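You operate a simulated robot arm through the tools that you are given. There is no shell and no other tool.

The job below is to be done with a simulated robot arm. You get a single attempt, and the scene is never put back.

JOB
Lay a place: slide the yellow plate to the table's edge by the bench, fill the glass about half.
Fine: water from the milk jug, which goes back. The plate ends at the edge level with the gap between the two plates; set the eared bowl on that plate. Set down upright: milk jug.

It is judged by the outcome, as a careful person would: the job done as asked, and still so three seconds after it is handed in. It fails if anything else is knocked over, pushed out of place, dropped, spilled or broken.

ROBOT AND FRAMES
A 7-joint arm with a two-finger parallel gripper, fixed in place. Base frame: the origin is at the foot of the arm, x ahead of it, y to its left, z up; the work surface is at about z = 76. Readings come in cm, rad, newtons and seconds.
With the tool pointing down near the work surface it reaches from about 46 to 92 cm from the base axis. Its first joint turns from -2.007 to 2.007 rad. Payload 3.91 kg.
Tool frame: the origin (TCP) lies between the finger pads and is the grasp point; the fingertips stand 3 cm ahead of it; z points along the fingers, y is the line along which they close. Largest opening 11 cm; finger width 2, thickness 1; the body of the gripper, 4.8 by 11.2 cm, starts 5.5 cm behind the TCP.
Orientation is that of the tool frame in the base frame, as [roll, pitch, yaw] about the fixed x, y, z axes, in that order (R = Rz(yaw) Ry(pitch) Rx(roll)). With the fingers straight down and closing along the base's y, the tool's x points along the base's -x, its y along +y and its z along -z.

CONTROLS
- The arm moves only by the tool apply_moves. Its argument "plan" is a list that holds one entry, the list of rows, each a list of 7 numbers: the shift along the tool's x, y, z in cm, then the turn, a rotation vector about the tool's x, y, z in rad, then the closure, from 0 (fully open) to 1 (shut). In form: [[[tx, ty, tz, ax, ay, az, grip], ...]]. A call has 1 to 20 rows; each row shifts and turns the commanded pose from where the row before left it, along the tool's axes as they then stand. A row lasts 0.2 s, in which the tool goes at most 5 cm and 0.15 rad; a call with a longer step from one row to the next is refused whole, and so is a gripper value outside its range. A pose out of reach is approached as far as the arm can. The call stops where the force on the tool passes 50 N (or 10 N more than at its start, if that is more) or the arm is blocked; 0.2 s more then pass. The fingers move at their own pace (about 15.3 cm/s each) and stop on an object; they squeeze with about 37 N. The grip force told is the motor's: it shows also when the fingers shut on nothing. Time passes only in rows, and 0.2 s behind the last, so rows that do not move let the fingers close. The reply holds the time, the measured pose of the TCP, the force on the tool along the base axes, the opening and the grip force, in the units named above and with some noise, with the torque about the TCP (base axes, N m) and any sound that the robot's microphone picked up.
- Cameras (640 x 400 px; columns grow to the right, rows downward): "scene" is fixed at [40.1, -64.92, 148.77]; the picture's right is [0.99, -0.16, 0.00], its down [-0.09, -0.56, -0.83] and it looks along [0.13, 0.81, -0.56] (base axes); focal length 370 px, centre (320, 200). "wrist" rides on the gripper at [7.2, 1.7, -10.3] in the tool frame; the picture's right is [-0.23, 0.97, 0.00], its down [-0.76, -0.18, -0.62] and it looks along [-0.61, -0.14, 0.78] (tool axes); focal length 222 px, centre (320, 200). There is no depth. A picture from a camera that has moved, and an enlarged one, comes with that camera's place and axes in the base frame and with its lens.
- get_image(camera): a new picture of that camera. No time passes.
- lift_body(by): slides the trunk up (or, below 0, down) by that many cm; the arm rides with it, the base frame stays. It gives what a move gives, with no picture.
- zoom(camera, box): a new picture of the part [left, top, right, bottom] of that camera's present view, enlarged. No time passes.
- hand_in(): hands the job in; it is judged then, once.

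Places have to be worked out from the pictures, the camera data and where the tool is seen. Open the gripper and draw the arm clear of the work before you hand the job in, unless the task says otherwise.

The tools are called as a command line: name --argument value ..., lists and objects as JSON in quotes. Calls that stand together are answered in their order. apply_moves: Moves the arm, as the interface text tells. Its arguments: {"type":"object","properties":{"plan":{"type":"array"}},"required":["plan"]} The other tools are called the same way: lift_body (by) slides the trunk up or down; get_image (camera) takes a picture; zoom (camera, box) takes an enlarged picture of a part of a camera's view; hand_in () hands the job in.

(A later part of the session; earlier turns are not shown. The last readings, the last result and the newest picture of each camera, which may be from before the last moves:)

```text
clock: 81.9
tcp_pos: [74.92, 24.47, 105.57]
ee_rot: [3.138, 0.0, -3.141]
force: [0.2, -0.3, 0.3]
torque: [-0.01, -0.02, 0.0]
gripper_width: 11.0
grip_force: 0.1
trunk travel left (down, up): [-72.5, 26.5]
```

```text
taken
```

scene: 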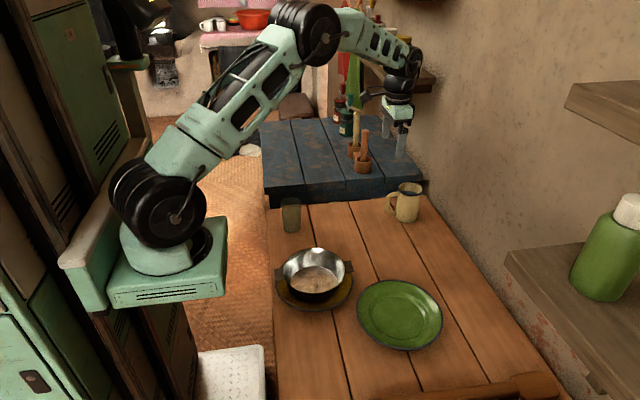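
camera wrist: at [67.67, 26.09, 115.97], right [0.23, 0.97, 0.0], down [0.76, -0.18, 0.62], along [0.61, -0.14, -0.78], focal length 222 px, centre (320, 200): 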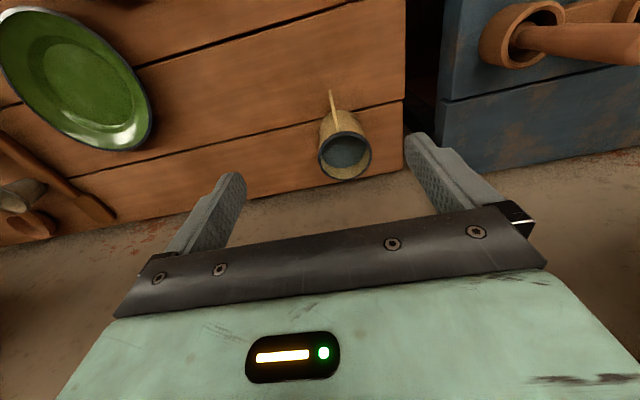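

zoom --camera "wrist" --box '[300, 80, 400, 190]'

zoom --camera "scene" --box '[380, 175, 440, 225]'

zoom --camera "scene" --box '[270, 190, 315, 240]'

```text
3.64 times, centred on (350, 135) of wrist
camera zoom: at [67.67, 26.09, 115.97], right [0.23, 0.97, 0.0], down [0.76, -0.18, 0.62], along [0.61, -0.14, -0.78], focal length 808 px, centre (211, 436)
```

zoom: 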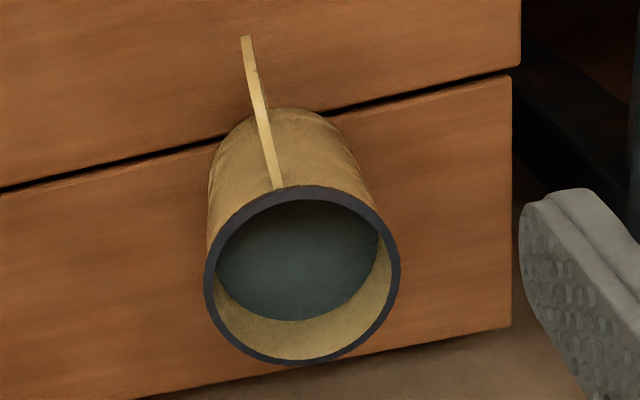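

```text
8.00 times, centred on (410, 200) of scene
camera zoom: at [40.1, -64.92, 148.77], right [0.99, -0.16, 0.0], down [-0.09, -0.56, -0.83], along [0.13, 0.81, -0.56], focal length 2958 px, centre (-400, 200)
```

zoom: 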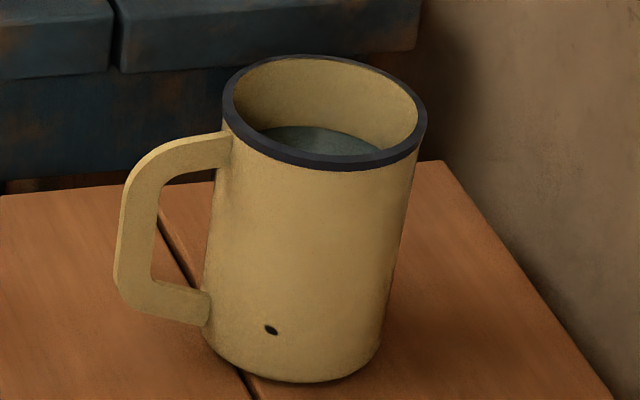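

```text
8.00 times, centred on (292, 215) of scene
camera zoom: at [40.1, -64.92, 148.77], right [0.99, -0.16, 0.0], down [-0.09, -0.56, -0.83], along [0.13, 0.81, -0.56], focal length 2958 px, centre (540, 80)
```

zoom: 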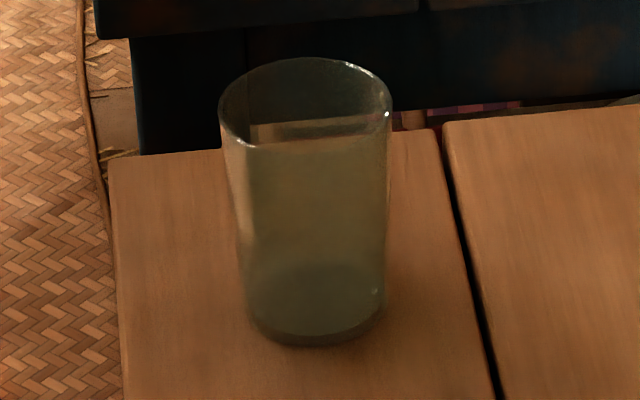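

The jug is centred at (83.5, 26.2) with rim z≈86.3 and its handle along -x. Its body tapers under a protruding rim band, so a 45° tilted grasp below the rim holds better than one from straight above. I'll tilt the fingers outward 45° and move to a pre-grasp behind the handle side.

apply_moves --plan '[[[0, 0, 0, 0, -0.131, 0, 0], [0, 0, 0, 0, -0.131, 0, 0], [0, 0, 0, 0, -0.131, 0, 0], [0, 0, 0, 0, -0.131, 0, 0], [0, 0, 0, 0, -0.131, 0, 0], [0, 0, 0, 0, -0.13, 0, 0], [2.1, 0.35, 2.2, 0, 0, 0, 0], [2.1, 0.35, 2.2, 0, 0, 0, 0], [2.1, 0.35, 2.2, 0, 0, 0, 0], [2.1, 0.35, 2.2, 0, 0, 0, 0], [2.1, 0.35, 2.2, 0, 0, 0, 0], [0, 0, 0, 0, 0, 0, 0]]]'

get_image --camera "wrist"

zoom --camera "scene" --box '[340, 140, 460, 240]'

```text
clock: 84.5
tcp_pos: [75.18, 26.2, 90.37]
ee_rot: [3.137, 0.784, 3.138]
force: [0.6, -0.5, 0.7]
torque: [-0.02, 0.01, -0.03]
gripper_width: 10.97
grip_force: 0.1
trunk travel left (down, up): [-72.5, 26.5]
```

```text
taken
camera wrist: at [62.77, 27.97, 92.54], right [0.16, 0.97, 0.16], down [0.1, -0.18, 0.98], along [0.98, -0.14, -0.12], focal length 222 px, centre (320, 200)
```

wrist: 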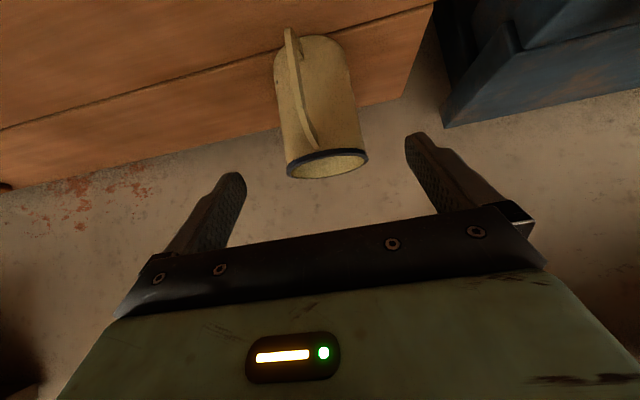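

```text
4.00 times, centred on (400, 190) of scene
camera zoom: at [40.1, -64.92, 148.77], right [0.99, -0.16, 0.0], down [-0.09, -0.56, -0.83], along [0.13, 0.81, -0.56], focal length 1479 px, centre (0, 240)
```

zoom: 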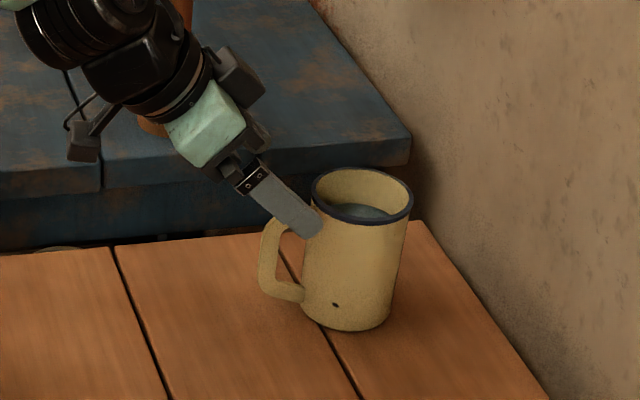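

The jug is centred between the open fingers. I'll advance 6 cm along the tool axis and check clearance to the handle and rim.

apply_moves --plan '[[[0, 0, 2, 0, 0, 0, 0], [0, 0, 2, 0, 0, 0, 0], [0, 0, 2, 0, 0, 0, 0], [0, 0, 0, 0, 0, 0, 0]]]'

get_image --camera "wrist"

zoom --camera "scene" --box '[360, 160, 440, 230]'

```text
clock: 85.5
tcp_pos: [79.39, 26.17, 86.1]
ee_rot: [3.136, 0.784, 3.137]
force: [0.2, -0.8, -0.3]
torque: [0.0, 0.01, -0.01]
gripper_width: 11.0
grip_force: 0.0
trunk travel left (down, up): [-72.5, 26.5]
```

```text
taken
camera wrist: at [67.01, 27.88, 88.28], right [0.16, 0.97, 0.16], down [0.1, -0.18, 0.98], along [0.98, -0.14, -0.12], focal length 222 px, centre (320, 200)
```

wrist: 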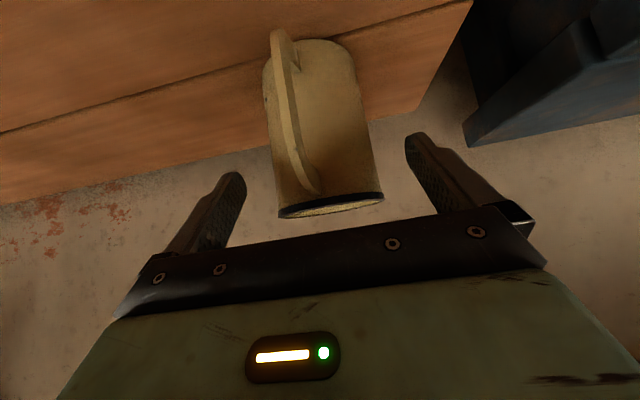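

```text
5.71 times, centred on (400, 195) of scene
camera zoom: at [40.1, -64.92, 148.77], right [0.99, -0.16, 0.0], down [-0.09, -0.56, -0.83], along [0.13, 0.81, -0.56], focal length 2113 px, centre (-137, 229)
```

zoom: 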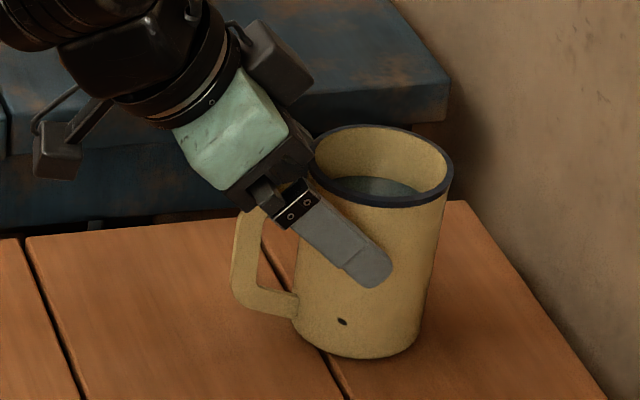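

Clearance under the palm near the handle would get tight, so I'll shift the line up 0.7 cm (gripping at z≈83, below the rim band), advance 3.4 cm, and close gradually.

apply_moves --plan '[[[-0.714, 0.02, 0, 0, 0, 0, 0], [0, 0, 1.2, 0, 0, 0, 0], [0, 0, 1.2, 0, 0, 0, 0], [0, 0, 1.0, 0, 0, 0, 0], [0, 0, 0, 0, 0, 0, 0]]]'

get_image --camera "wrist"

zoom --camera "scene" --box '[360, 160, 440, 230]'

```text
clock: 86.7
tcp_pos: [82.25, 26.27, 84.27]
ee_rot: [3.136, 0.784, 3.14]
force: [-0.2, 0.0, 0.4]
torque: [0.03, -0.04, -0.01]
gripper_width: 11.01
grip_force: 0.0
trunk travel left (down, up): [-72.5, 26.5]
```

```text
taken
camera wrist: at [69.88, 27.97, 86.48], right [0.16, 0.97, 0.16], down [0.1, -0.18, 0.98], along [0.98, -0.14, -0.12], focal length 222 px, centre (320, 200)
```

wrist: 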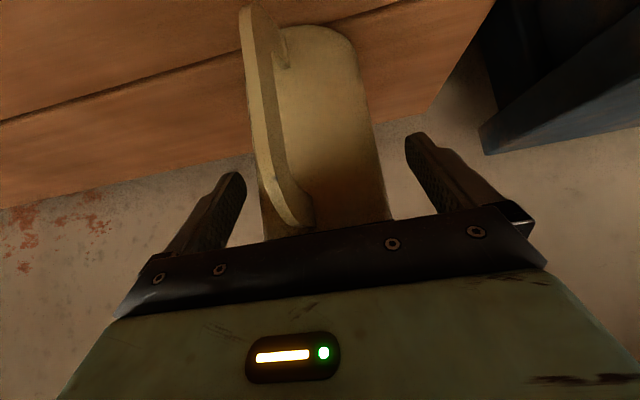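

```text
5.71 times, centred on (400, 195) of scene
camera zoom: at [40.1, -64.92, 148.77], right [0.99, -0.16, 0.0], down [-0.09, -0.56, -0.83], along [0.13, 0.81, -0.56], focal length 2113 px, centre (-137, 229)
```

zoom: 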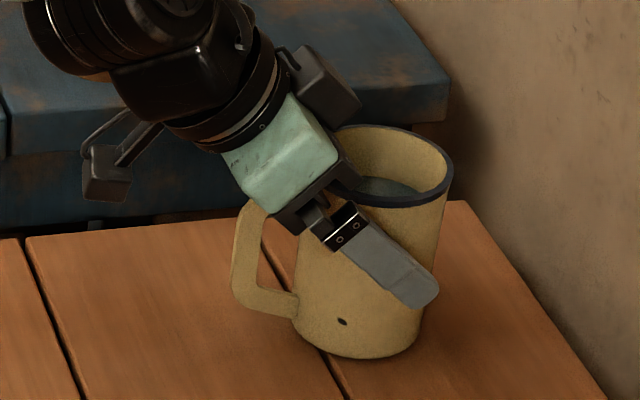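

No contact yet and the handle is clear between the fingers. I'll close gradually so the jug isn't bumped.

apply_moves --plan '[[[0, 0, 0, 0, 0, 0, 0.1], [0, 0, 0, 0, 0, 0, 0.18], [0, 0, 0, 0, 0, 0, 0.23], [0, 0, 0, 0, 0, 0, 0.26], [0, 0, 0, 0, 0, 0, 0.29], [0, 0, 0, 0, 0, 0, 0.32], [0, 0, 0, 0, 0, 0, 0.36], [0, 0, 0, 0, 0, 0, 1], [0, 0, 0, 0, 0, 0, 1]]]'

zoom --camera "scene" --box '[360, 160, 440, 230]'

get_image --camera "wrist"

```text
clock: 88.7
tcp_pos: [82.2, 26.34, 84.38]
ee_rot: [3.136, 0.785, 3.138]
force: [-1.2, -0.1, 1.5]
torque: [0.08, -0.01, -0.03]
gripper_width: 7.25
grip_force: 37.1
trunk travel left (down, up): [-72.5, 26.5]
```

```text
5.71 times, centred on (400, 195) of scene
camera zoom: at [40.1, -64.92, 148.77], right [0.99, -0.16, 0.0], down [-0.09, -0.56, -0.83], along [0.13, 0.81, -0.56], focal length 2113 px, centre (-137, 229)
```

zoom: 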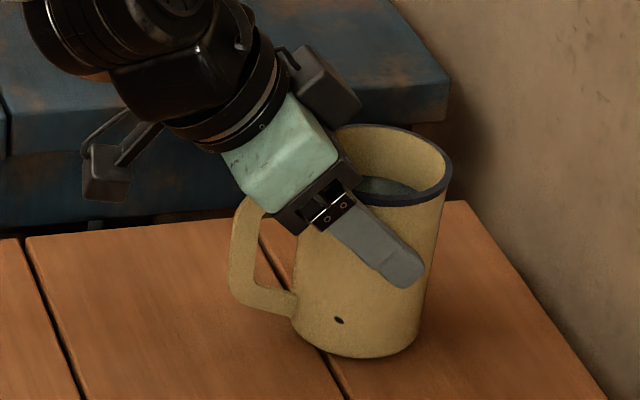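

```text
taken
camera wrist: at [69.87, 27.97, 86.49], right [0.16, 0.97, 0.16], down [0.1, -0.18, 0.98], along [0.98, -0.14, -0.12], focal length 222 px, centre (320, 200)
```

wrist: 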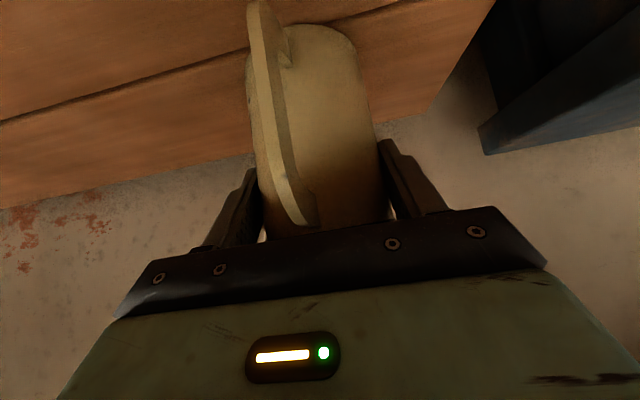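

The grip is firm at 7.25 cm width and 37 N. I'll record this set-down pose (82.2, 26.3, 84.4) and lift 3 cm to check the hold.

apply_moves --plan '[[[-0.35, 0, -0.35, 0, 0, 0, 1], [-0.7, 0, -0.7, 0, 0, 0, 1], [-0.7, 0, -0.7, 0, 0, 0, 1], [-0.35, 0, -0.35, 0, 0, 0, 1], [0, 0, 0, 0, 0, 0, 1], [0, 0, 0, 0, 0, 0, 1]]]'

zoom --camera "scene" --box '[360, 160, 440, 230]'

get_image --camera "wrist"

```text
clock: 90.1
tcp_pos: [82.41, 26.16, 87.18]
ee_rot: [3.136, 0.786, 3.138]
force: [0.4, -0.4, -4.3]
torque: [0.01, 0.01, 0.02]
gripper_width: 7.26
grip_force: 36.5
trunk travel left (down, up): [-72.5, 26.5]
```

```text
5.71 times, centred on (400, 195) of scene
camera zoom: at [40.1, -64.92, 148.77], right [0.99, -0.16, 0.0], down [-0.09, -0.56, -0.83], along [0.13, 0.81, -0.56], focal length 2113 px, centre (-137, 229)
```

zoom: 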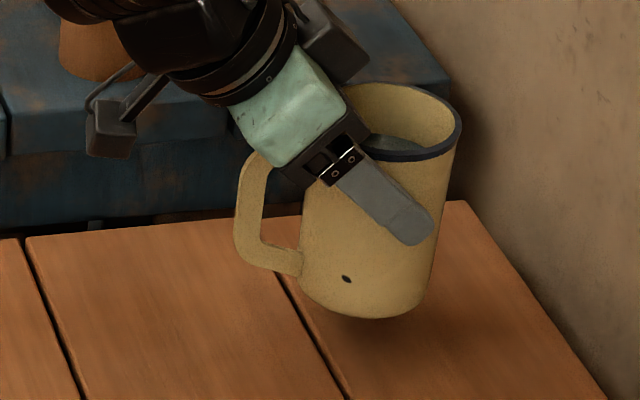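

```text
taken
camera wrist: at [69.89, 27.88, 89.36], right [0.16, 0.97, 0.16], down [0.1, -0.18, 0.98], along [0.98, -0.14, -0.12], focal length 222 px, centre (320, 200)
```

wrist: 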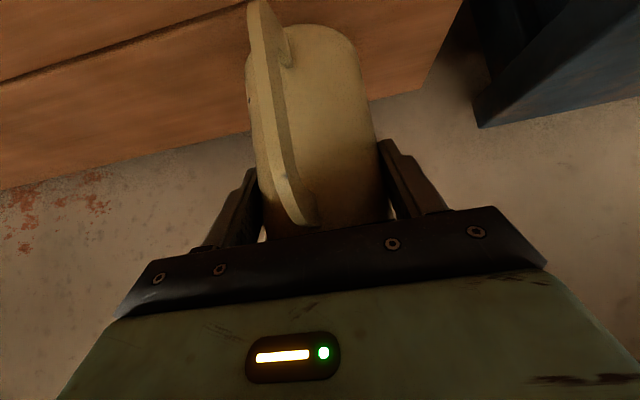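

It's held steady at about 0.44 kg with no swing. I'll lift to z≈100 smoothly, then carry it slowly toward the staging place behind the glass.

apply_moves --plan '[[[-0.7, 0, -0.7, 0, 0, 0, 1], [-1.3, 0, -1.3, 0, 0, 0, 1], [-1.3, 0, -1.3, 0, 0, 0, 1], [-1.3, 0, -1.3, 0, 0, 0, 1], [-1.3, 0, -1.3, 0, 0, 0, 1], [-1.3, 0, -1.3, 0, 0, 0, 1], [-1.15, 0, -1.15, 0, 0, 0, 1], [-0.7, 0, -0.7, 0, 0, 0, 1], [0, 0, 0, 0, 0, 0, 1]]]'

apply_moves --plan '[[[0.7, 0.23, -0.7, 0, 0, 0, 1], [1.39, 0.461, -1.39, 0, 0, 0, 1], [1.39, 0.461, -1.39, 0, 0, 0, 1], [1.39, 0.461, -1.39, 0, 0, 0, 1], [1.39, 0.461, -1.39, 0, 0, 0, 1], [1.39, 0.461, -1.39, 0, 0, 0, 1], [1.39, 0.461, -1.39, 0, 0, 0, 1], [1.39, 0.461, -1.39, 0, 0, 0, 1], [1.39, 0.461, -1.39, 0, 0, 0, 1], [1.39, 0.461, -1.39, 0, 0, 0, 1], [1.39, 0.461, -1.39, 0, 0, 0, 1], [1.39, 0.461, -1.39, 0, 0, 0, 1], [1.39, 0.461, -1.39, 0, 0, 0, 1], [0.7, 0.23, -0.7, 0, 0, 0, 1], [0, 0, 0, 0, 0, 0, 1]]]'

get_image --camera "scene"

```text
clock: 92.1
tcp_pos: [82.32, 26.02, 99.88]
ee_rot: [3.14, 0.785, 3.14]
force: [-0.7, 0.3, -3.4]
torque: [0.02, 0.03, -0.01]
gripper_width: 7.25
grip_force: 36.9
trunk travel left (down, up): [-72.5, 26.5]
```

```text
clock: 94.6
tcp_pos: [67.83, 23.77, 99.88]
ee_rot: [3.138, 0.782, 2.975]
force: [0.4, 0.6, -3.1]
torque: [0.01, 0.03, 0.02]
gripper_width: 7.27
grip_force: 37.2
trunk travel left (down, up): [-72.5, 26.5]
stopped in row 12: the arm was blocked; the commanded pose is now the measured one
```

```text
taken
```

scene: 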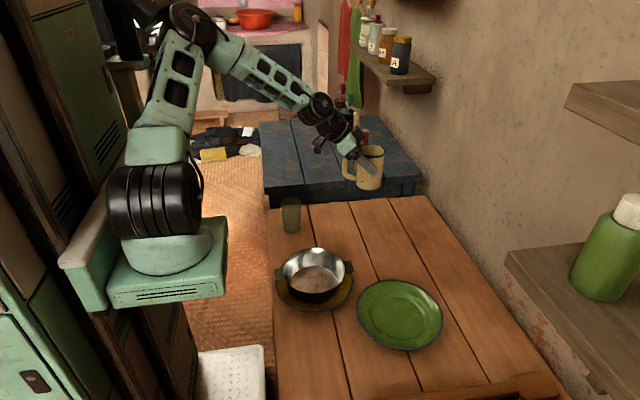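

The wrist reached a joint limit while carrying the jug tilted radially outward; the jug is still upright at (68, 24, 100). I'll back off 3 cm and turn about the vertical to yaw≈2.0, where the tilt is sideways.

apply_moves --plan '[[[-1.06, 0, 1.06, 0, 0, 0, 1], [-1.06, 0, 1.06, 0, 0, 0, 1], [0, 0, 0, 0.0707, 0, 0.0707, 1], [0, 0, 0, 0.0707, 0, 0.0707, 1], [0, 0, 0, 0.0707, 0, 0.0707, 1], [0, 0, 0, 0.0707, 0, 0.0707, 1], [0, 0, 0, 0.0707, 0, 0.0707, 1], [0, 0, 0, 0, 0, 0, 1]]]'

get_image --camera "scene"

```text
clock: 96.4
tcp_pos: [70.61, 23.4, 99.81]
ee_rot: [3.139, 0.783, 2.474]
force: [0.9, 0.6, -4.8]
torque: [0.04, 0.0, -0.01]
gripper_width: 7.28
grip_force: 36.9
trunk travel left (down, up): [-72.5, 26.5]
```

```text
taken
```

scene: 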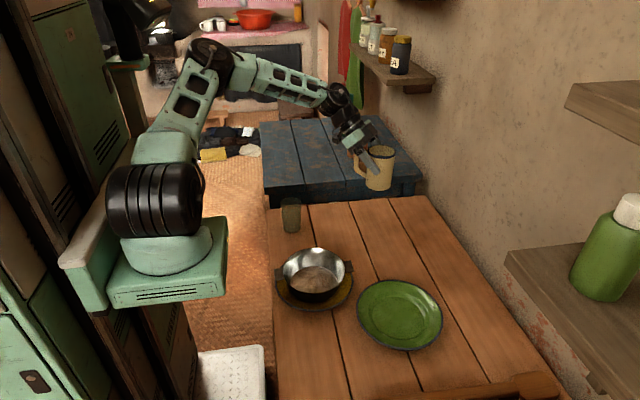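

Turning about the vertical works and the jug stays upright. I'll finish the turn to yaw 2.0 and carry it slowly toward the staging place behind the glass.

apply_moves --plan '[[[0, 0, 0, 0.067, 0, 0.067, 1], [0, 0, 0, 0.067, 0, 0.067, 1], [0, 0, 0, 0.067, 0, 0.067, 1], [0, 0, 0, 0.067, 0, 0.067, 1], [0, 0, 0, 0.067, 0, 0.067, 1], [0.55, -0.68, -0.55, 0, 0, 0, 1], [1.095, -1.362, -1.095, 0, 0, 0, 1], [1.095, -1.362, -1.095, 0, 0, 0, 1], [1.095, -1.362, -1.095, 0, 0, 0, 1], [1.095, -1.362, -1.095, 0, 0, 0, 1], [1.095, -1.362, -1.095, 0, 0, 0, 1], [0.55, -0.68, -0.55, 0, 0, 0, 1], [0, 0, 0, 0, 0, 0, 1]]]'

get_image --camera "scene"

```text
clock: 99.2
tcp_pos: [59.53, 28.5, 100.1]
ee_rot: [-3.139, 0.783, 2.004]
force: [0.3, 0.7, -4.1]
torque: [0.01, -0.01, 0.01]
gripper_width: 7.26
grip_force: 37.2
trunk travel left (down, up): [-72.5, 26.5]
```

```text
taken
```

scene: 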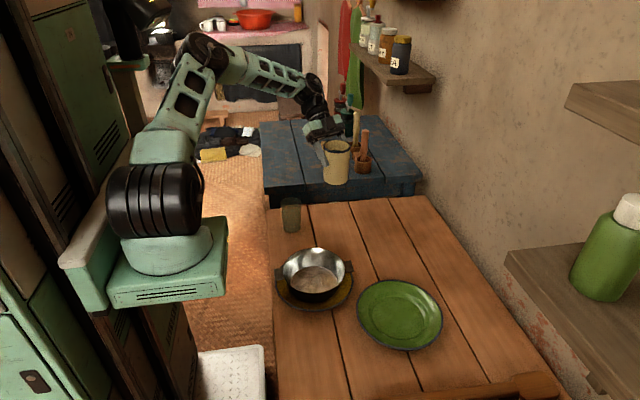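

That's going well. I'll continue the last 12 cm to staging at about (48, 33.5, 100).

apply_moves --plan '[[[0.6, -0.7, -0.6, 0, 0, 0, 1], [1.1, -1.395, -1.1, 0, 0, 0, 1], [1.1, -1.395, -1.1, 0, 0, 0, 1], [1.1, -1.395, -1.1, 0, 0, 0, 1], [1.1, -1.395, -1.1, 0, 0, 0, 1], [1.1, -1.395, -1.1, 0, 0, 0, 1], [0.5, -0.7, -0.5, 0, 0, 0, 1], [0, 0, 0, 0, 0, 0, 1]]]'

get_image --camera "scene"

```text
clock: 101.2
tcp_pos: [51.45, 30.72, 99.03]
ee_rot: [-3.131, 0.81, 1.932]
force: [0.2, 0.4, -4.6]
torque: [0.03, 0.01, 0.02]
gripper_width: 7.25
grip_force: 37.2
trunk travel left (down, up): [-72.5, 26.5]
stopped in row 8: the arm was blocked; the commanded pose is now the measured one
```

```text
taken
```

scene: 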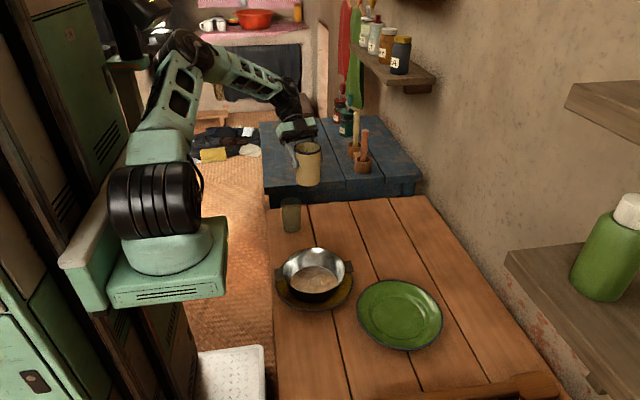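

Another soft limit at (51.5, 30.7), with the jug still upright. Tipping it partway brings the tool nearer vertical, so I'll now tilt 0.5 rad (well below the spill angle) right here, away from the glass.

apply_moves --plan '[[[0, 0, 0, 0, 0.06, 0, 1], [0, 0, 0, 0, 0.09, 0, 1], [0, 0, 0, 0, 0.09, 0, 1], [0, 0, 0, 0, 0.09, 0, 1], [0, 0, 0, 0, 0.09, 0, 1], [0, 0, 0, 0, 0.08, 0, 1], [0, 0, 0, 0, 0, 0, 1]]]'

zoom --camera "scene" --box '[250, 100, 370, 240]'

```text
clock: 102.8
tcp_pos: [51.46, 30.34, 98.49]
ee_rot: [-3.127, 0.321, 1.926]
force: [-0.1, 0.3, -4.2]
torque: [-0.03, -0.02, 0.01]
gripper_width: 7.27
grip_force: 36.5
trunk travel left (down, up): [-72.5, 26.5]
```

```text
2.86 times, centred on (310, 170) of scene
camera zoom: at [40.1, -64.92, 148.77], right [0.99, -0.16, 0.0], down [-0.09, -0.56, -0.83], along [0.13, 0.81, -0.56], focal length 1056 px, centre (349, 286)
```

zoom: 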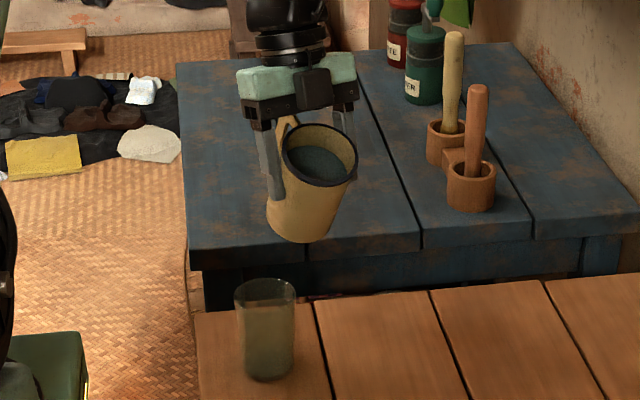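

The jug is tilted about 27° with the water still well inside. I'll now move it horizontally at height so its lip comes over the near-jug side of the glass, then check alignment.

apply_moves --plan '[[[0.5, -0.75, -0.16, 0, 0, 0, 1], [0.854, -1.306, -0.284, 0, 0, 0, 1], [0.854, -1.306, -0.284, 0, 0, 0, 1], [0.854, -1.306, -0.284, 0, 0, 0, 1], [0.854, -1.306, -0.284, 0, 0, 0, 1], [0.35, -0.55, -0.12, 0, 0, 0, 1], [0, 0, 0, 0, 0, 0, 1]]]'

zoom --camera "scene" --box '[250, 120, 350, 240]'

get_image --camera "wrist"

```text
clock: 104.4
tcp_pos: [43.78, 32.57, 98.9]
ee_rot: [-3.132, 0.312, 1.922]
force: [0.4, -0.1, -4.1]
torque: [-0.04, -0.05, 0.0]
gripper_width: 7.24
grip_force: 37.1
trunk travel left (down, up): [-72.5, 26.5]
```

```text
3.33 times, centred on (300, 180) of scene
camera zoom: at [40.1, -64.92, 148.77], right [0.99, -0.16, 0.0], down [-0.09, -0.56, -0.83], along [0.13, 0.81, -0.56], focal length 1232 px, centre (387, 267)
```

zoom: 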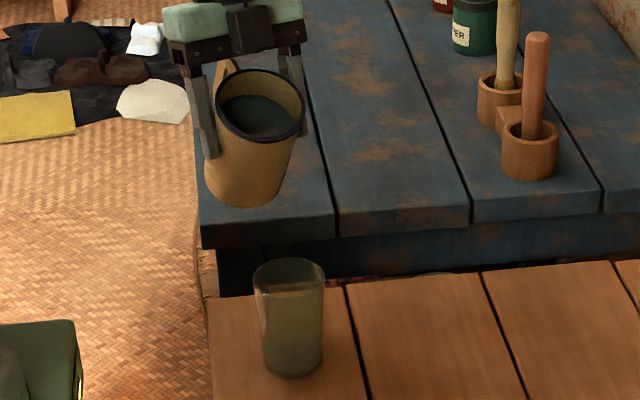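

```text
taken
camera wrist: at [42.01, 42.68, 106.47], right [0.99, 0.13, 0.06], down [0.02, -0.56, 0.83], along [0.14, -0.82, -0.56], focal length 222 px, centre (320, 200)
```

wrist: 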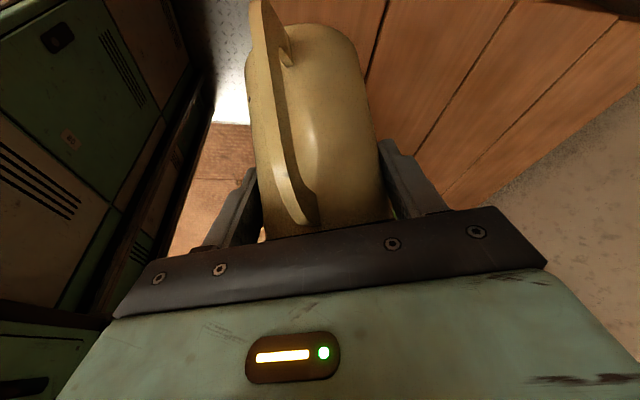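

The lip sits over the glass's back-right quarter, at about (45.7, 27.4, 98.2), and the glass rim is at z≈86. I'll lower straight down until the lip is about 5.5 cm above the glass rim.

apply_moves --plan '[[[0.4275, 0, 1.57, 0, 0, 0, 1], [0.4275, 0, 1.57, 0, 0, 0, 1], [0.4275, 0, 1.57, 0, 0, 0, 1], [0.4275, 0, 1.57, 0, 0, 0, 1], [0, 0, 0, 0, 0, 0, 1]]]'

zoom --camera "scene" --box '[250, 140, 340, 240]'

```text
clock: 105.6
tcp_pos: [43.73, 32.52, 92.45]
ee_rot: [-3.136, 0.31, 1.927]
force: [0.0, 0.8, -5.5]
torque: [-0.04, 0.0, -0.01]
gripper_width: 7.23
grip_force: 36.8
trunk travel left (down, up): [-72.5, 26.5]
```

```text
4.00 times, centred on (295, 190) of scene
camera zoom: at [40.1, -64.92, 148.77], right [0.99, -0.16, 0.0], down [-0.09, -0.56, -0.83], along [0.13, 0.81, -0.56], focal length 1479 px, centre (420, 240)
```

zoom: 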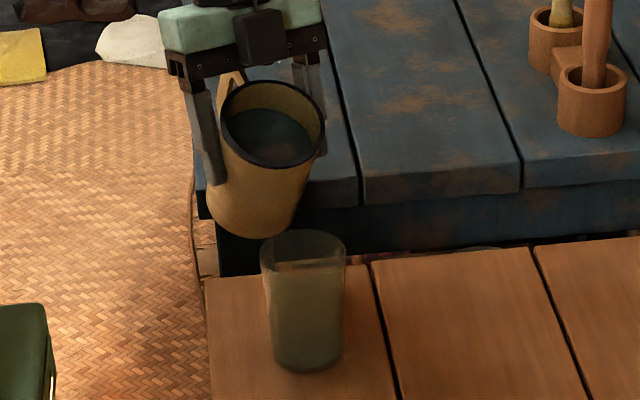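

The lip is at about (45.65, 27.4, 91.8), its vertical falling inside the glass mouth. I'll tilt about the lip in small steps, checking the picture each time, starting with 0.1 rad.

apply_moves --plan '[[[-0.123, 0, -0.248, 0, 0.05, 0, 1], [-0.123, 0, -0.248, 0, 0.05, 0, 1], [0, 0, 0, 0, 0, 0, 1]]]'

zoom --camera "scene" --box '[260, 150, 330, 240]'

```text
clock: 106.4
tcp_pos: [43.82, 32.11, 92.91]
ee_rot: [-3.13, 0.214, 1.926]
force: [0.3, -1.1, -4.3]
torque: [-0.03, -0.04, 0.0]
gripper_width: 7.26
grip_force: 36.4
trunk travel left (down, up): [-72.5, 26.5]
```

```text
4.44 times, centred on (295, 195) of scene
camera zoom: at [40.1, -64.92, 148.77], right [0.99, -0.16, 0.0], down [-0.09, -0.56, -0.83], along [0.13, 0.81, -0.56], focal length 1643 px, centre (431, 222)
```

zoom: 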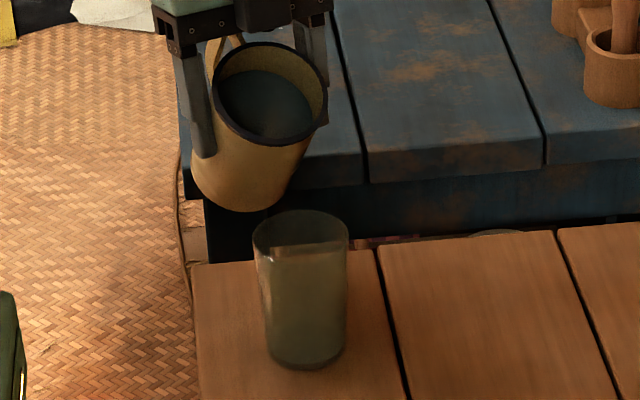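

The water is nearing the lip at a tilt of about 0.57 rad. I'll go on by 0.08 with a pause.

apply_moves --plan '[[[-0.0985, 0, -0.199, 0, 0.04, 0, 1], [-0.0985, 0, -0.199, 0, 0.04, 0, 1], [0, 0, 0, 0, 0, 0, 1], [0, 0, 0, 0, 0, 0, 1]]]'

zoom --camera "scene" --box '[260, 150, 330, 240]'

```text
clock: 107.4
tcp_pos: [43.97, 32.01, 93.26]
ee_rot: [-3.13, 0.136, 1.927]
force: [0.1, 0.0, -4.4]
torque: [-0.04, -0.02, 0.0]
gripper_width: 7.22
grip_force: 36.7
trunk travel left (down, up): [-72.5, 26.5]
```

```text
4.44 times, centred on (295, 195) of scene
camera zoom: at [40.1, -64.92, 148.77], right [0.99, -0.16, 0.0], down [-0.09, -0.56, -0.83], along [0.13, 0.81, -0.56], focal length 1643 px, centre (431, 222)
```

zoom: 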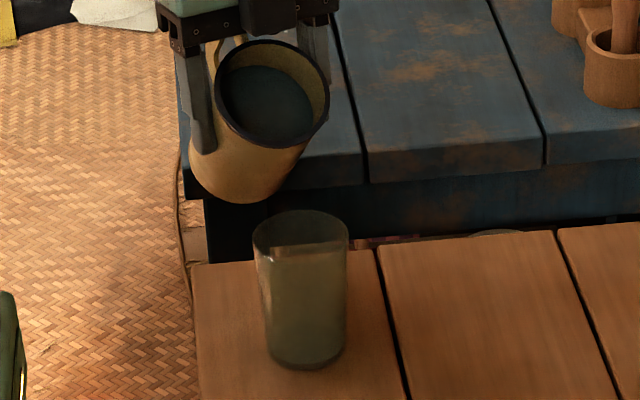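

Still no overflow at 0.65 rad. I'll lower the lip 1.5 cm closer to the glass and add 0.06 rad.

apply_moves --plan '[[[0.1, 0, 0.75, 0, 0, 0, 1], [0.1, 0, 0.75, 0, 0, 0, 1], [-0.074, 0, -0.15, 0, 0.03, 0, 1], [-0.074, 0, -0.15, 0, 0.03, 0, 1], [0, 0, 0, 0, 0, 0, 1], [0, 0, 0, 0, 0, 0, 1]]]'

zoom --camera "scene" --box '[260, 150, 330, 240]'

```text
clock: 108.8
tcp_pos: [43.89, 32.05, 92.13]
ee_rot: [-3.13, 0.076, 1.926]
force: [-0.5, 0.6, -4.2]
torque: [-0.05, -0.04, 0.0]
gripper_width: 7.26
grip_force: 37.1
trunk travel left (down, up): [-72.5, 26.5]
```

```text
4.44 times, centred on (295, 195) of scene
camera zoom: at [40.1, -64.92, 148.77], right [0.99, -0.16, 0.0], down [-0.09, -0.56, -0.83], along [0.13, 0.81, -0.56], focal length 1643 px, centre (431, 222)
```

zoom: 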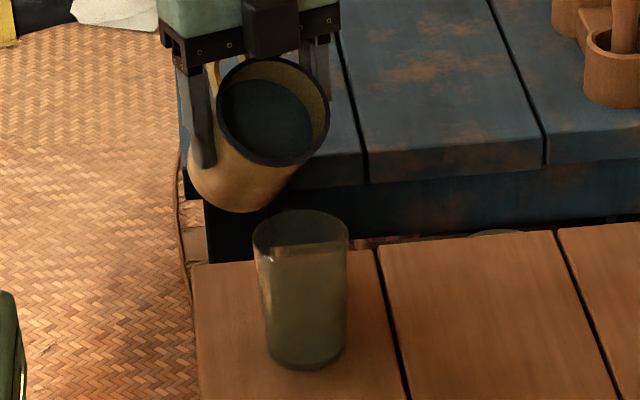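

I'll zoom closer on the lip and the glass to see how near the water is to overflowing.

zoom --camera "scene" --box '[275, 155, 315, 200]'

apply_moves --plan '[[[-0.074, 0, -0.15, 0, 0.03, 0, 1], [-0.074, 0, -0.15, 0, 0.03, 0, 1], [0, 0, 0, 0, 0, 0, 1], [0, 0, 0, 0, 0, 0, 1]]]'

zoom --camera "scene" --box '[260, 150, 330, 240]'

```text
8.89 times, centred on (295, 178) of scene
camera zoom: at [40.1, -64.92, 148.77], right [0.99, -0.16, 0.0], down [-0.09, -0.56, -0.83], along [0.13, 0.81, -0.56], focal length 3286 px, centre (542, 400)
```

zoom: 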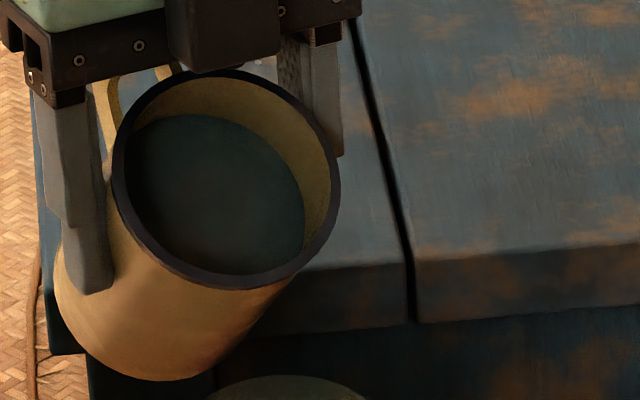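

```text
clock: 109.8
tcp_pos: [44.1, 31.98, 92.49]
ee_rot: [-3.133, 0.014, 1.921]
force: [0.3, -0.7, -4.5]
torque: [-0.08, 0.0, 0.02]
gripper_width: 7.27
grip_force: 37.1
trunk travel left (down, up): [-72.5, 26.5]
```

```text
4.44 times, centred on (295, 195) of scene
camera zoom: at [40.1, -64.92, 148.77], right [0.99, -0.16, 0.0], down [-0.09, -0.56, -0.83], along [0.13, 0.81, -0.56], focal length 1643 px, centre (431, 222)
```

zoom: 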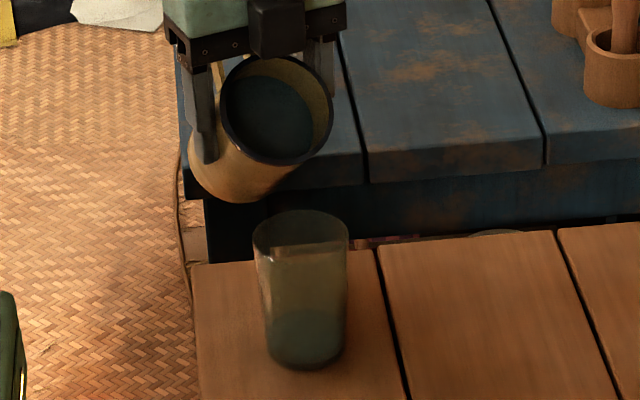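

Water has begun arriving in the glass with nothing visible on the table. I'll zoom to read the level.

zoom --camera "scene" --box '[275, 190, 310, 240]'

apply_moves --plan '[[[0, 0, 0, 0, 0, 0, 1], [0, 0, 0, 0, 0, 0, 1]]]'

zoom --camera "scene" --box '[275, 190, 310, 240]'

```text
8.00 times, centred on (292, 215) of scene
camera zoom: at [40.1, -64.92, 148.77], right [0.99, -0.16, 0.0], down [-0.09, -0.56, -0.83], along [0.13, 0.81, -0.56], focal length 2958 px, centre (540, 80)
```

zoom: 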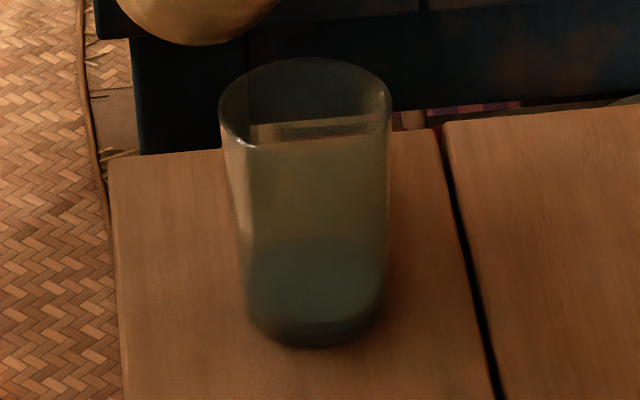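

```text
clock: 110.4
tcp_pos: [44.21, 31.89, 92.51]
ee_rot: [-3.132, 0.01, 1.922]
force: [0.1, 0.3, -4.7]
torque: [-0.07, -0.02, 0.01]
gripper_width: 7.25
grip_force: 37.3
trunk travel left (down, up): [-72.5, 26.5]
```

```text
8.00 times, centred on (292, 215) of scene
camera zoom: at [40.1, -64.92, 148.77], right [0.99, -0.16, 0.0], down [-0.09, -0.56, -0.83], along [0.13, 0.81, -0.56], focal length 2958 px, centre (540, 80)
```

zoom: 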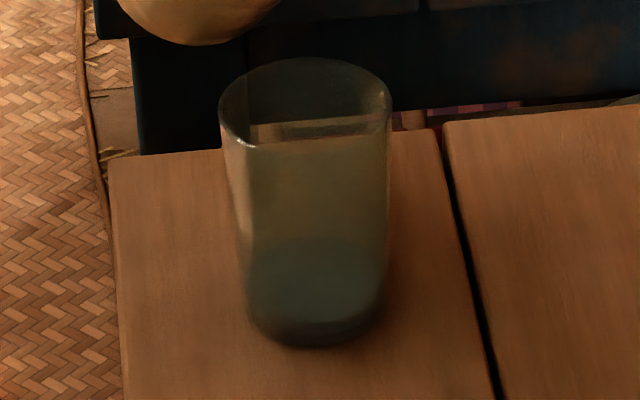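

The glass holds about 1 cm of water and flow has paused; half would be about 4.7 cm. I'll continue tilting about the lip in small steps.

apply_moves --plan '[[[-0.0985, 0, -0.199, 0, 0.04, 0, 1], [-0.0985, 0, -0.199, 0, 0.04, 0, 1], [0, 0, 0, 0, 0, 0, 1], [0, 0, 0, 0, 0, 0, 1], [0, 0, 0, 0, 0, 0, 1]]]'

zoom --camera "scene" --box '[275, 190, 310, 240]'

zoom --camera "scene" --box '[260, 150, 330, 240]'

```text
clock: 111.6
tcp_pos: [43.98, 31.89, 93.16]
ee_rot: [-3.137, -0.072, 1.926]
force: [-0.3, -0.7, -3.5]
torque: [-0.08, -0.01, 0.03]
gripper_width: 7.24
grip_force: 37.1
trunk travel left (down, up): [-72.5, 26.5]
```

```text
8.00 times, centred on (292, 215) of scene
camera zoom: at [40.1, -64.92, 148.77], right [0.99, -0.16, 0.0], down [-0.09, -0.56, -0.83], along [0.13, 0.81, -0.56], focal length 2958 px, centre (540, 80)
```

zoom: 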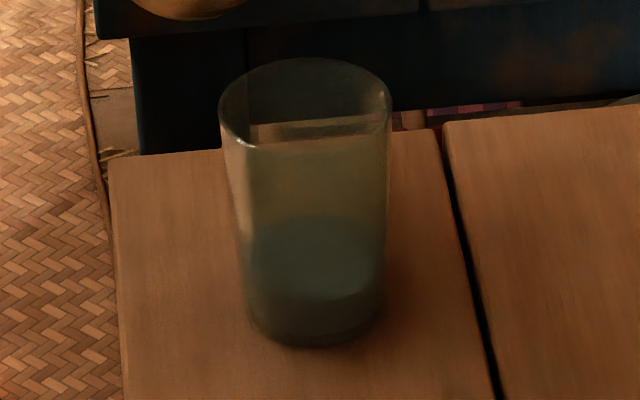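

```text
4.44 times, centred on (295, 195) of scene
camera zoom: at [40.1, -64.92, 148.77], right [0.99, -0.16, 0.0], down [-0.09, -0.56, -0.83], along [0.13, 0.81, -0.56], focal length 1643 px, centre (431, 222)
```

zoom: 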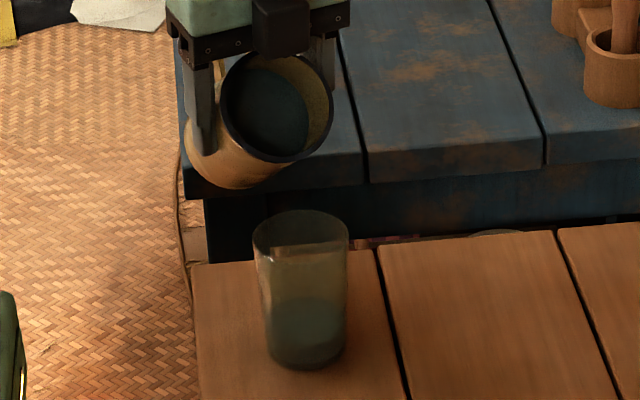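

The level is now about 2.1 cm after that step and there's no spill. I'll do another 0.08 rad.

apply_moves --plan '[[[-0.0985, 0, -0.199, 0, 0.04, 0, 1], [-0.0985, 0, -0.199, 0, 0.04, 0, 1], [0, 0, 0, 0, 0, 0, 1], [0, 0, 0, 0, 0, 0, 1], [0, 0, 0, 0, 0, 0, 1]]]'

zoom --camera "scene" --box '[275, 190, 310, 240]'

```text
clock: 112.8
tcp_pos: [44.06, 31.56, 93.46]
ee_rot: [-3.135, -0.151, 1.924]
force: [-0.5, 0.4, -3.7]
torque: [-0.05, -0.05, -0.04]
gripper_width: 7.22
grip_force: 37.4
trunk travel left (down, up): [-72.5, 26.5]
```

```text
8.00 times, centred on (292, 215) of scene
camera zoom: at [40.1, -64.92, 148.77], right [0.99, -0.16, 0.0], down [-0.09, -0.56, -0.83], along [0.13, 0.81, -0.56], focal length 2958 px, centre (540, 80)
```

zoom: 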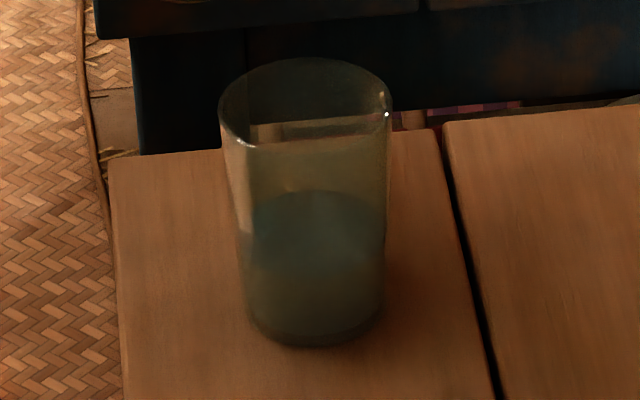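

The level is now about 3.2 cm. I'll do a smaller step of 0.07 rad.

apply_moves --plan '[[[-0.086, 0, -0.174, 0, 0.035, 0, 1], [-0.086, 0, -0.174, 0, 0.035, 0, 1], [0, 0, 0, 0, 0, 0, 1], [0, 0, 0, 0, 0, 0, 1], [0, 0, 0, 0, 0, 0, 1]]]'

zoom --camera "scene" --box '[275, 190, 310, 240]'

zoom --camera "scene" --box '[260, 150, 330, 240]'

```text
clock: 114.0
tcp_pos: [44.27, 31.36, 93.84]
ee_rot: [-3.134, -0.222, 1.927]
force: [0.1, -0.5, -3.1]
torque: [-0.1, -0.06, 0.02]
gripper_width: 7.24
grip_force: 36.8
trunk travel left (down, up): [-72.5, 26.5]
```

```text
8.00 times, centred on (292, 215) of scene
camera zoom: at [40.1, -64.92, 148.77], right [0.99, -0.16, 0.0], down [-0.09, -0.56, -0.83], along [0.13, 0.81, -0.56], focal length 2958 px, centre (540, 80)
```

zoom: 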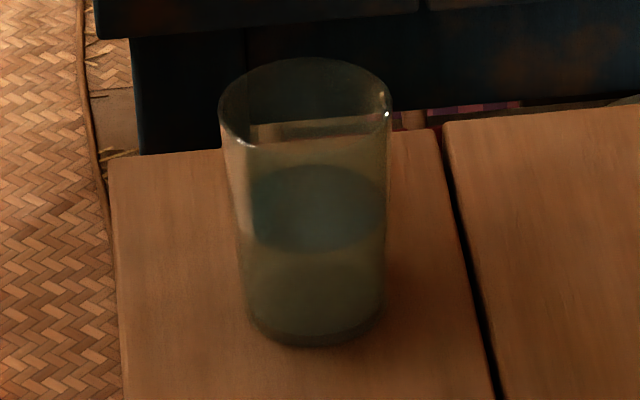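

```text
4.44 times, centred on (295, 195) of scene
camera zoom: at [40.1, -64.92, 148.77], right [0.99, -0.16, 0.0], down [-0.09, -0.56, -0.83], along [0.13, 0.81, -0.56], focal length 1643 px, centre (431, 222)
```

zoom: 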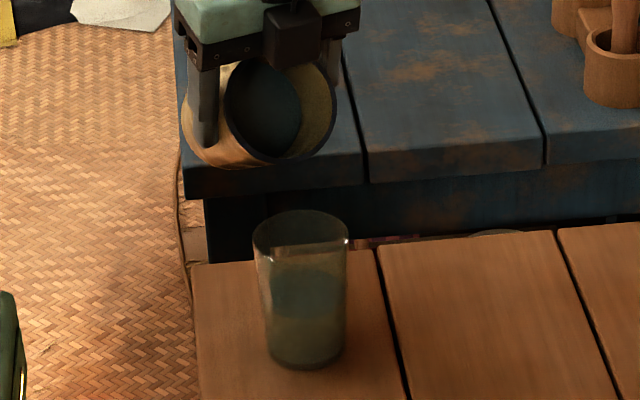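

The level is now around 45% of the glass. One small extra step of 0.035 rad should bring it to half.

apply_moves --plan '[[[-0.047, 0, -0.095, 0, 0.019, 0, 1], [-0.047, 0, -0.095, 0, 0.019, 0, 1], [0, 0, 0, 0, 0, 0, 1], [0, 0, 0, 0, 0, 0, 1], [0, 0, 0, 0, 0, 0, 1]]]'

zoom --camera "scene" --box '[275, 190, 310, 240]'

```text
clock: 115.2
tcp_pos: [44.27, 31.23, 94.02]
ee_rot: [-3.135, -0.259, 1.924]
force: [0.1, -0.8, -2.8]
torque: [-0.06, -0.03, 0.02]
gripper_width: 7.22
grip_force: 37.1
trunk travel left (down, up): [-72.5, 26.5]
```

```text
8.00 times, centred on (292, 215) of scene
camera zoom: at [40.1, -64.92, 148.77], right [0.99, -0.16, 0.0], down [-0.09, -0.56, -0.83], along [0.13, 0.81, -0.56], focal length 2958 px, centre (540, 80)
```

zoom: 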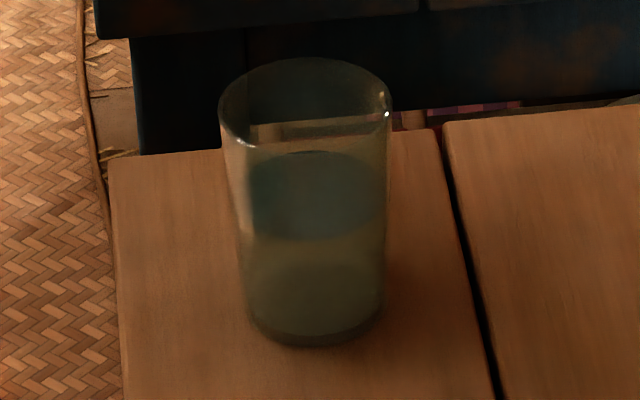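

The level is right about half (≈52%). I'll tip the jug back about its lip, so drips stay over the glass, then raise it clear.

apply_moves --plan '[[[0.2085, 0, 0.513, 0, -0.1, 0, 1], [0.2085, 0, 0.513, 0, -0.1, 0, 1], [0.2085, 0, 0.513, 0, -0.1, 0, 1], [-0.04, 0, -0.8, 0, 0, 0, 1], [-0.04, 0, -1.25, 0, 0, 0, 1], [-0.04, 0, -1.25, 0, 0, 0, 1], [-0.04, 0, -1.25, 0, 0, 0, 1], [0.1, 0, -0.7, 0, -0.08, 0, 1], [0.1, 0, 0, 0, -0.1, 0, 1], [0.1, 0, 0, 0, -0.08, 0, 1], [0, 0, 0, 0, 0, 0, 1]]]'

zoom --camera "scene" --box '[250, 130, 340, 240]'

```text
clock: 117.6
tcp_pos: [44.86, 32.59, 99.61]
ee_rot: [3.134, 0.263, 1.901]
force: [0.9, -0.4, -2.6]
torque: [-0.05, 0.0, 0.02]
gripper_width: 7.24
grip_force: 37.0
trunk travel left (down, up): [-72.5, 26.5]
```

```text
3.64 times, centred on (295, 185) of scene
camera zoom: at [40.1, -64.92, 148.77], right [0.99, -0.16, 0.0], down [-0.09, -0.56, -0.83], along [0.13, 0.81, -0.56], focal length 1344 px, centre (411, 254)
```

zoom: 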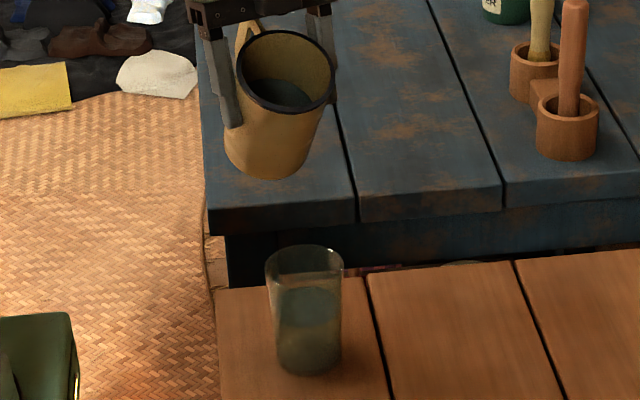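

The glass stands half full with no spill seen and the jug is clear above. I'll carry it outward to about (59.5, 28.5, 101), then bring it upright there.

apply_moves --plan '[[[-0.6, 0.86, 0.06, 0, 0, 0, 1], [-1.085, 1.56, 0.111, 0, 0, 0, 1], [-1.085, 1.56, 0.111, 0, 0, 0, 1], [-1.085, 1.56, 0.111, 0, 0, 0, 1], [-1.085, 1.56, 0.111, 0, 0, 0, 1], [-1.085, 1.56, 0.111, 0, 0, 0, 1], [-1.085, 1.56, 0.111, 0, 0, 0, 1], [-1.085, 1.56, 0.111, 0, 0, 0, 1], [-0.5, 0.7, 0.05, 0, 0, 0, 1], [0, 0, 0, 0, -0.08, 0, 1], [0, 0, 0, 0, -0.1, 0, 1], [0, 0, 0, 0, -0.1, 0, 1], [0, 0, 0, 0, -0.1, 0, 1], [0, 0, 0, 0, -0.08, 0, 1], [0, 0, 0, 0, -0.062, 0, 1], [0, 0, 0, 0, 0, 0, 1]]]'

get_image --camera "scene"

```text
clock: 121.0
tcp_pos: [58.51, 28.93, 99.35]
ee_rot: [-3.133, 0.823, 1.932]
force: [0.8, 0.7, -2.6]
torque: [0.0, 0.02, -0.02]
gripper_width: 7.25
grip_force: 37.4
trunk travel left (down, up): [-72.5, 26.5]
```

```text
taken
```

scene: 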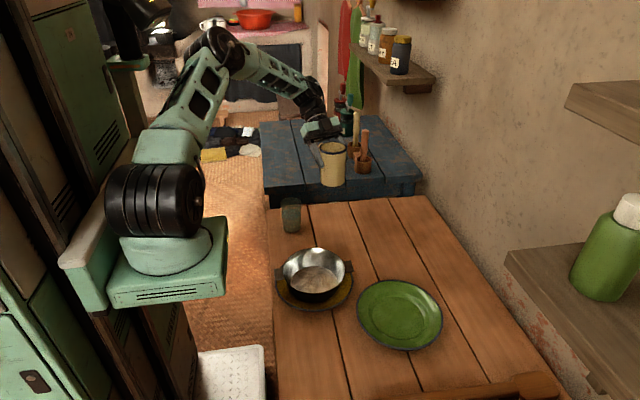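

The jug is upright within a few hundredths of a radian. I'll continue outward to (70.6, 23.4), where the arm has more freedom, and check the readings.

apply_moves --plan '[[[-0.5, 0.7, 0.5, 0, 0, 0, 1], [-0.85, 1.264, 0.85, 0, 0, 0, 1], [-0.85, 1.264, 0.85, 0, 0, 0, 1], [-0.85, 1.264, 0.85, 0, 0, 0, 1], [-0.85, 1.264, 0.85, 0, 0, 0, 1], [-0.85, 1.264, 0.85, 0, 0, 0, 1], [-0.85, 1.264, 0.85, 0, 0, 0, 1], [-0.35, 0.56, 0.35, 0, 0, 0, 1], [0, 0, 0, 0, 0, 0, 1]]]'

```text
clock: 123.0
tcp_pos: [69.83, 23.94, 99.86]
ee_rot: [-3.13, 0.822, 1.933]
force: [0.3, 0.4, -2.9]
torque: [0.06, 0.02, 0.0]
gripper_width: 7.23
grip_force: 36.4
trunk travel left (down, up): [-72.5, 26.5]
```

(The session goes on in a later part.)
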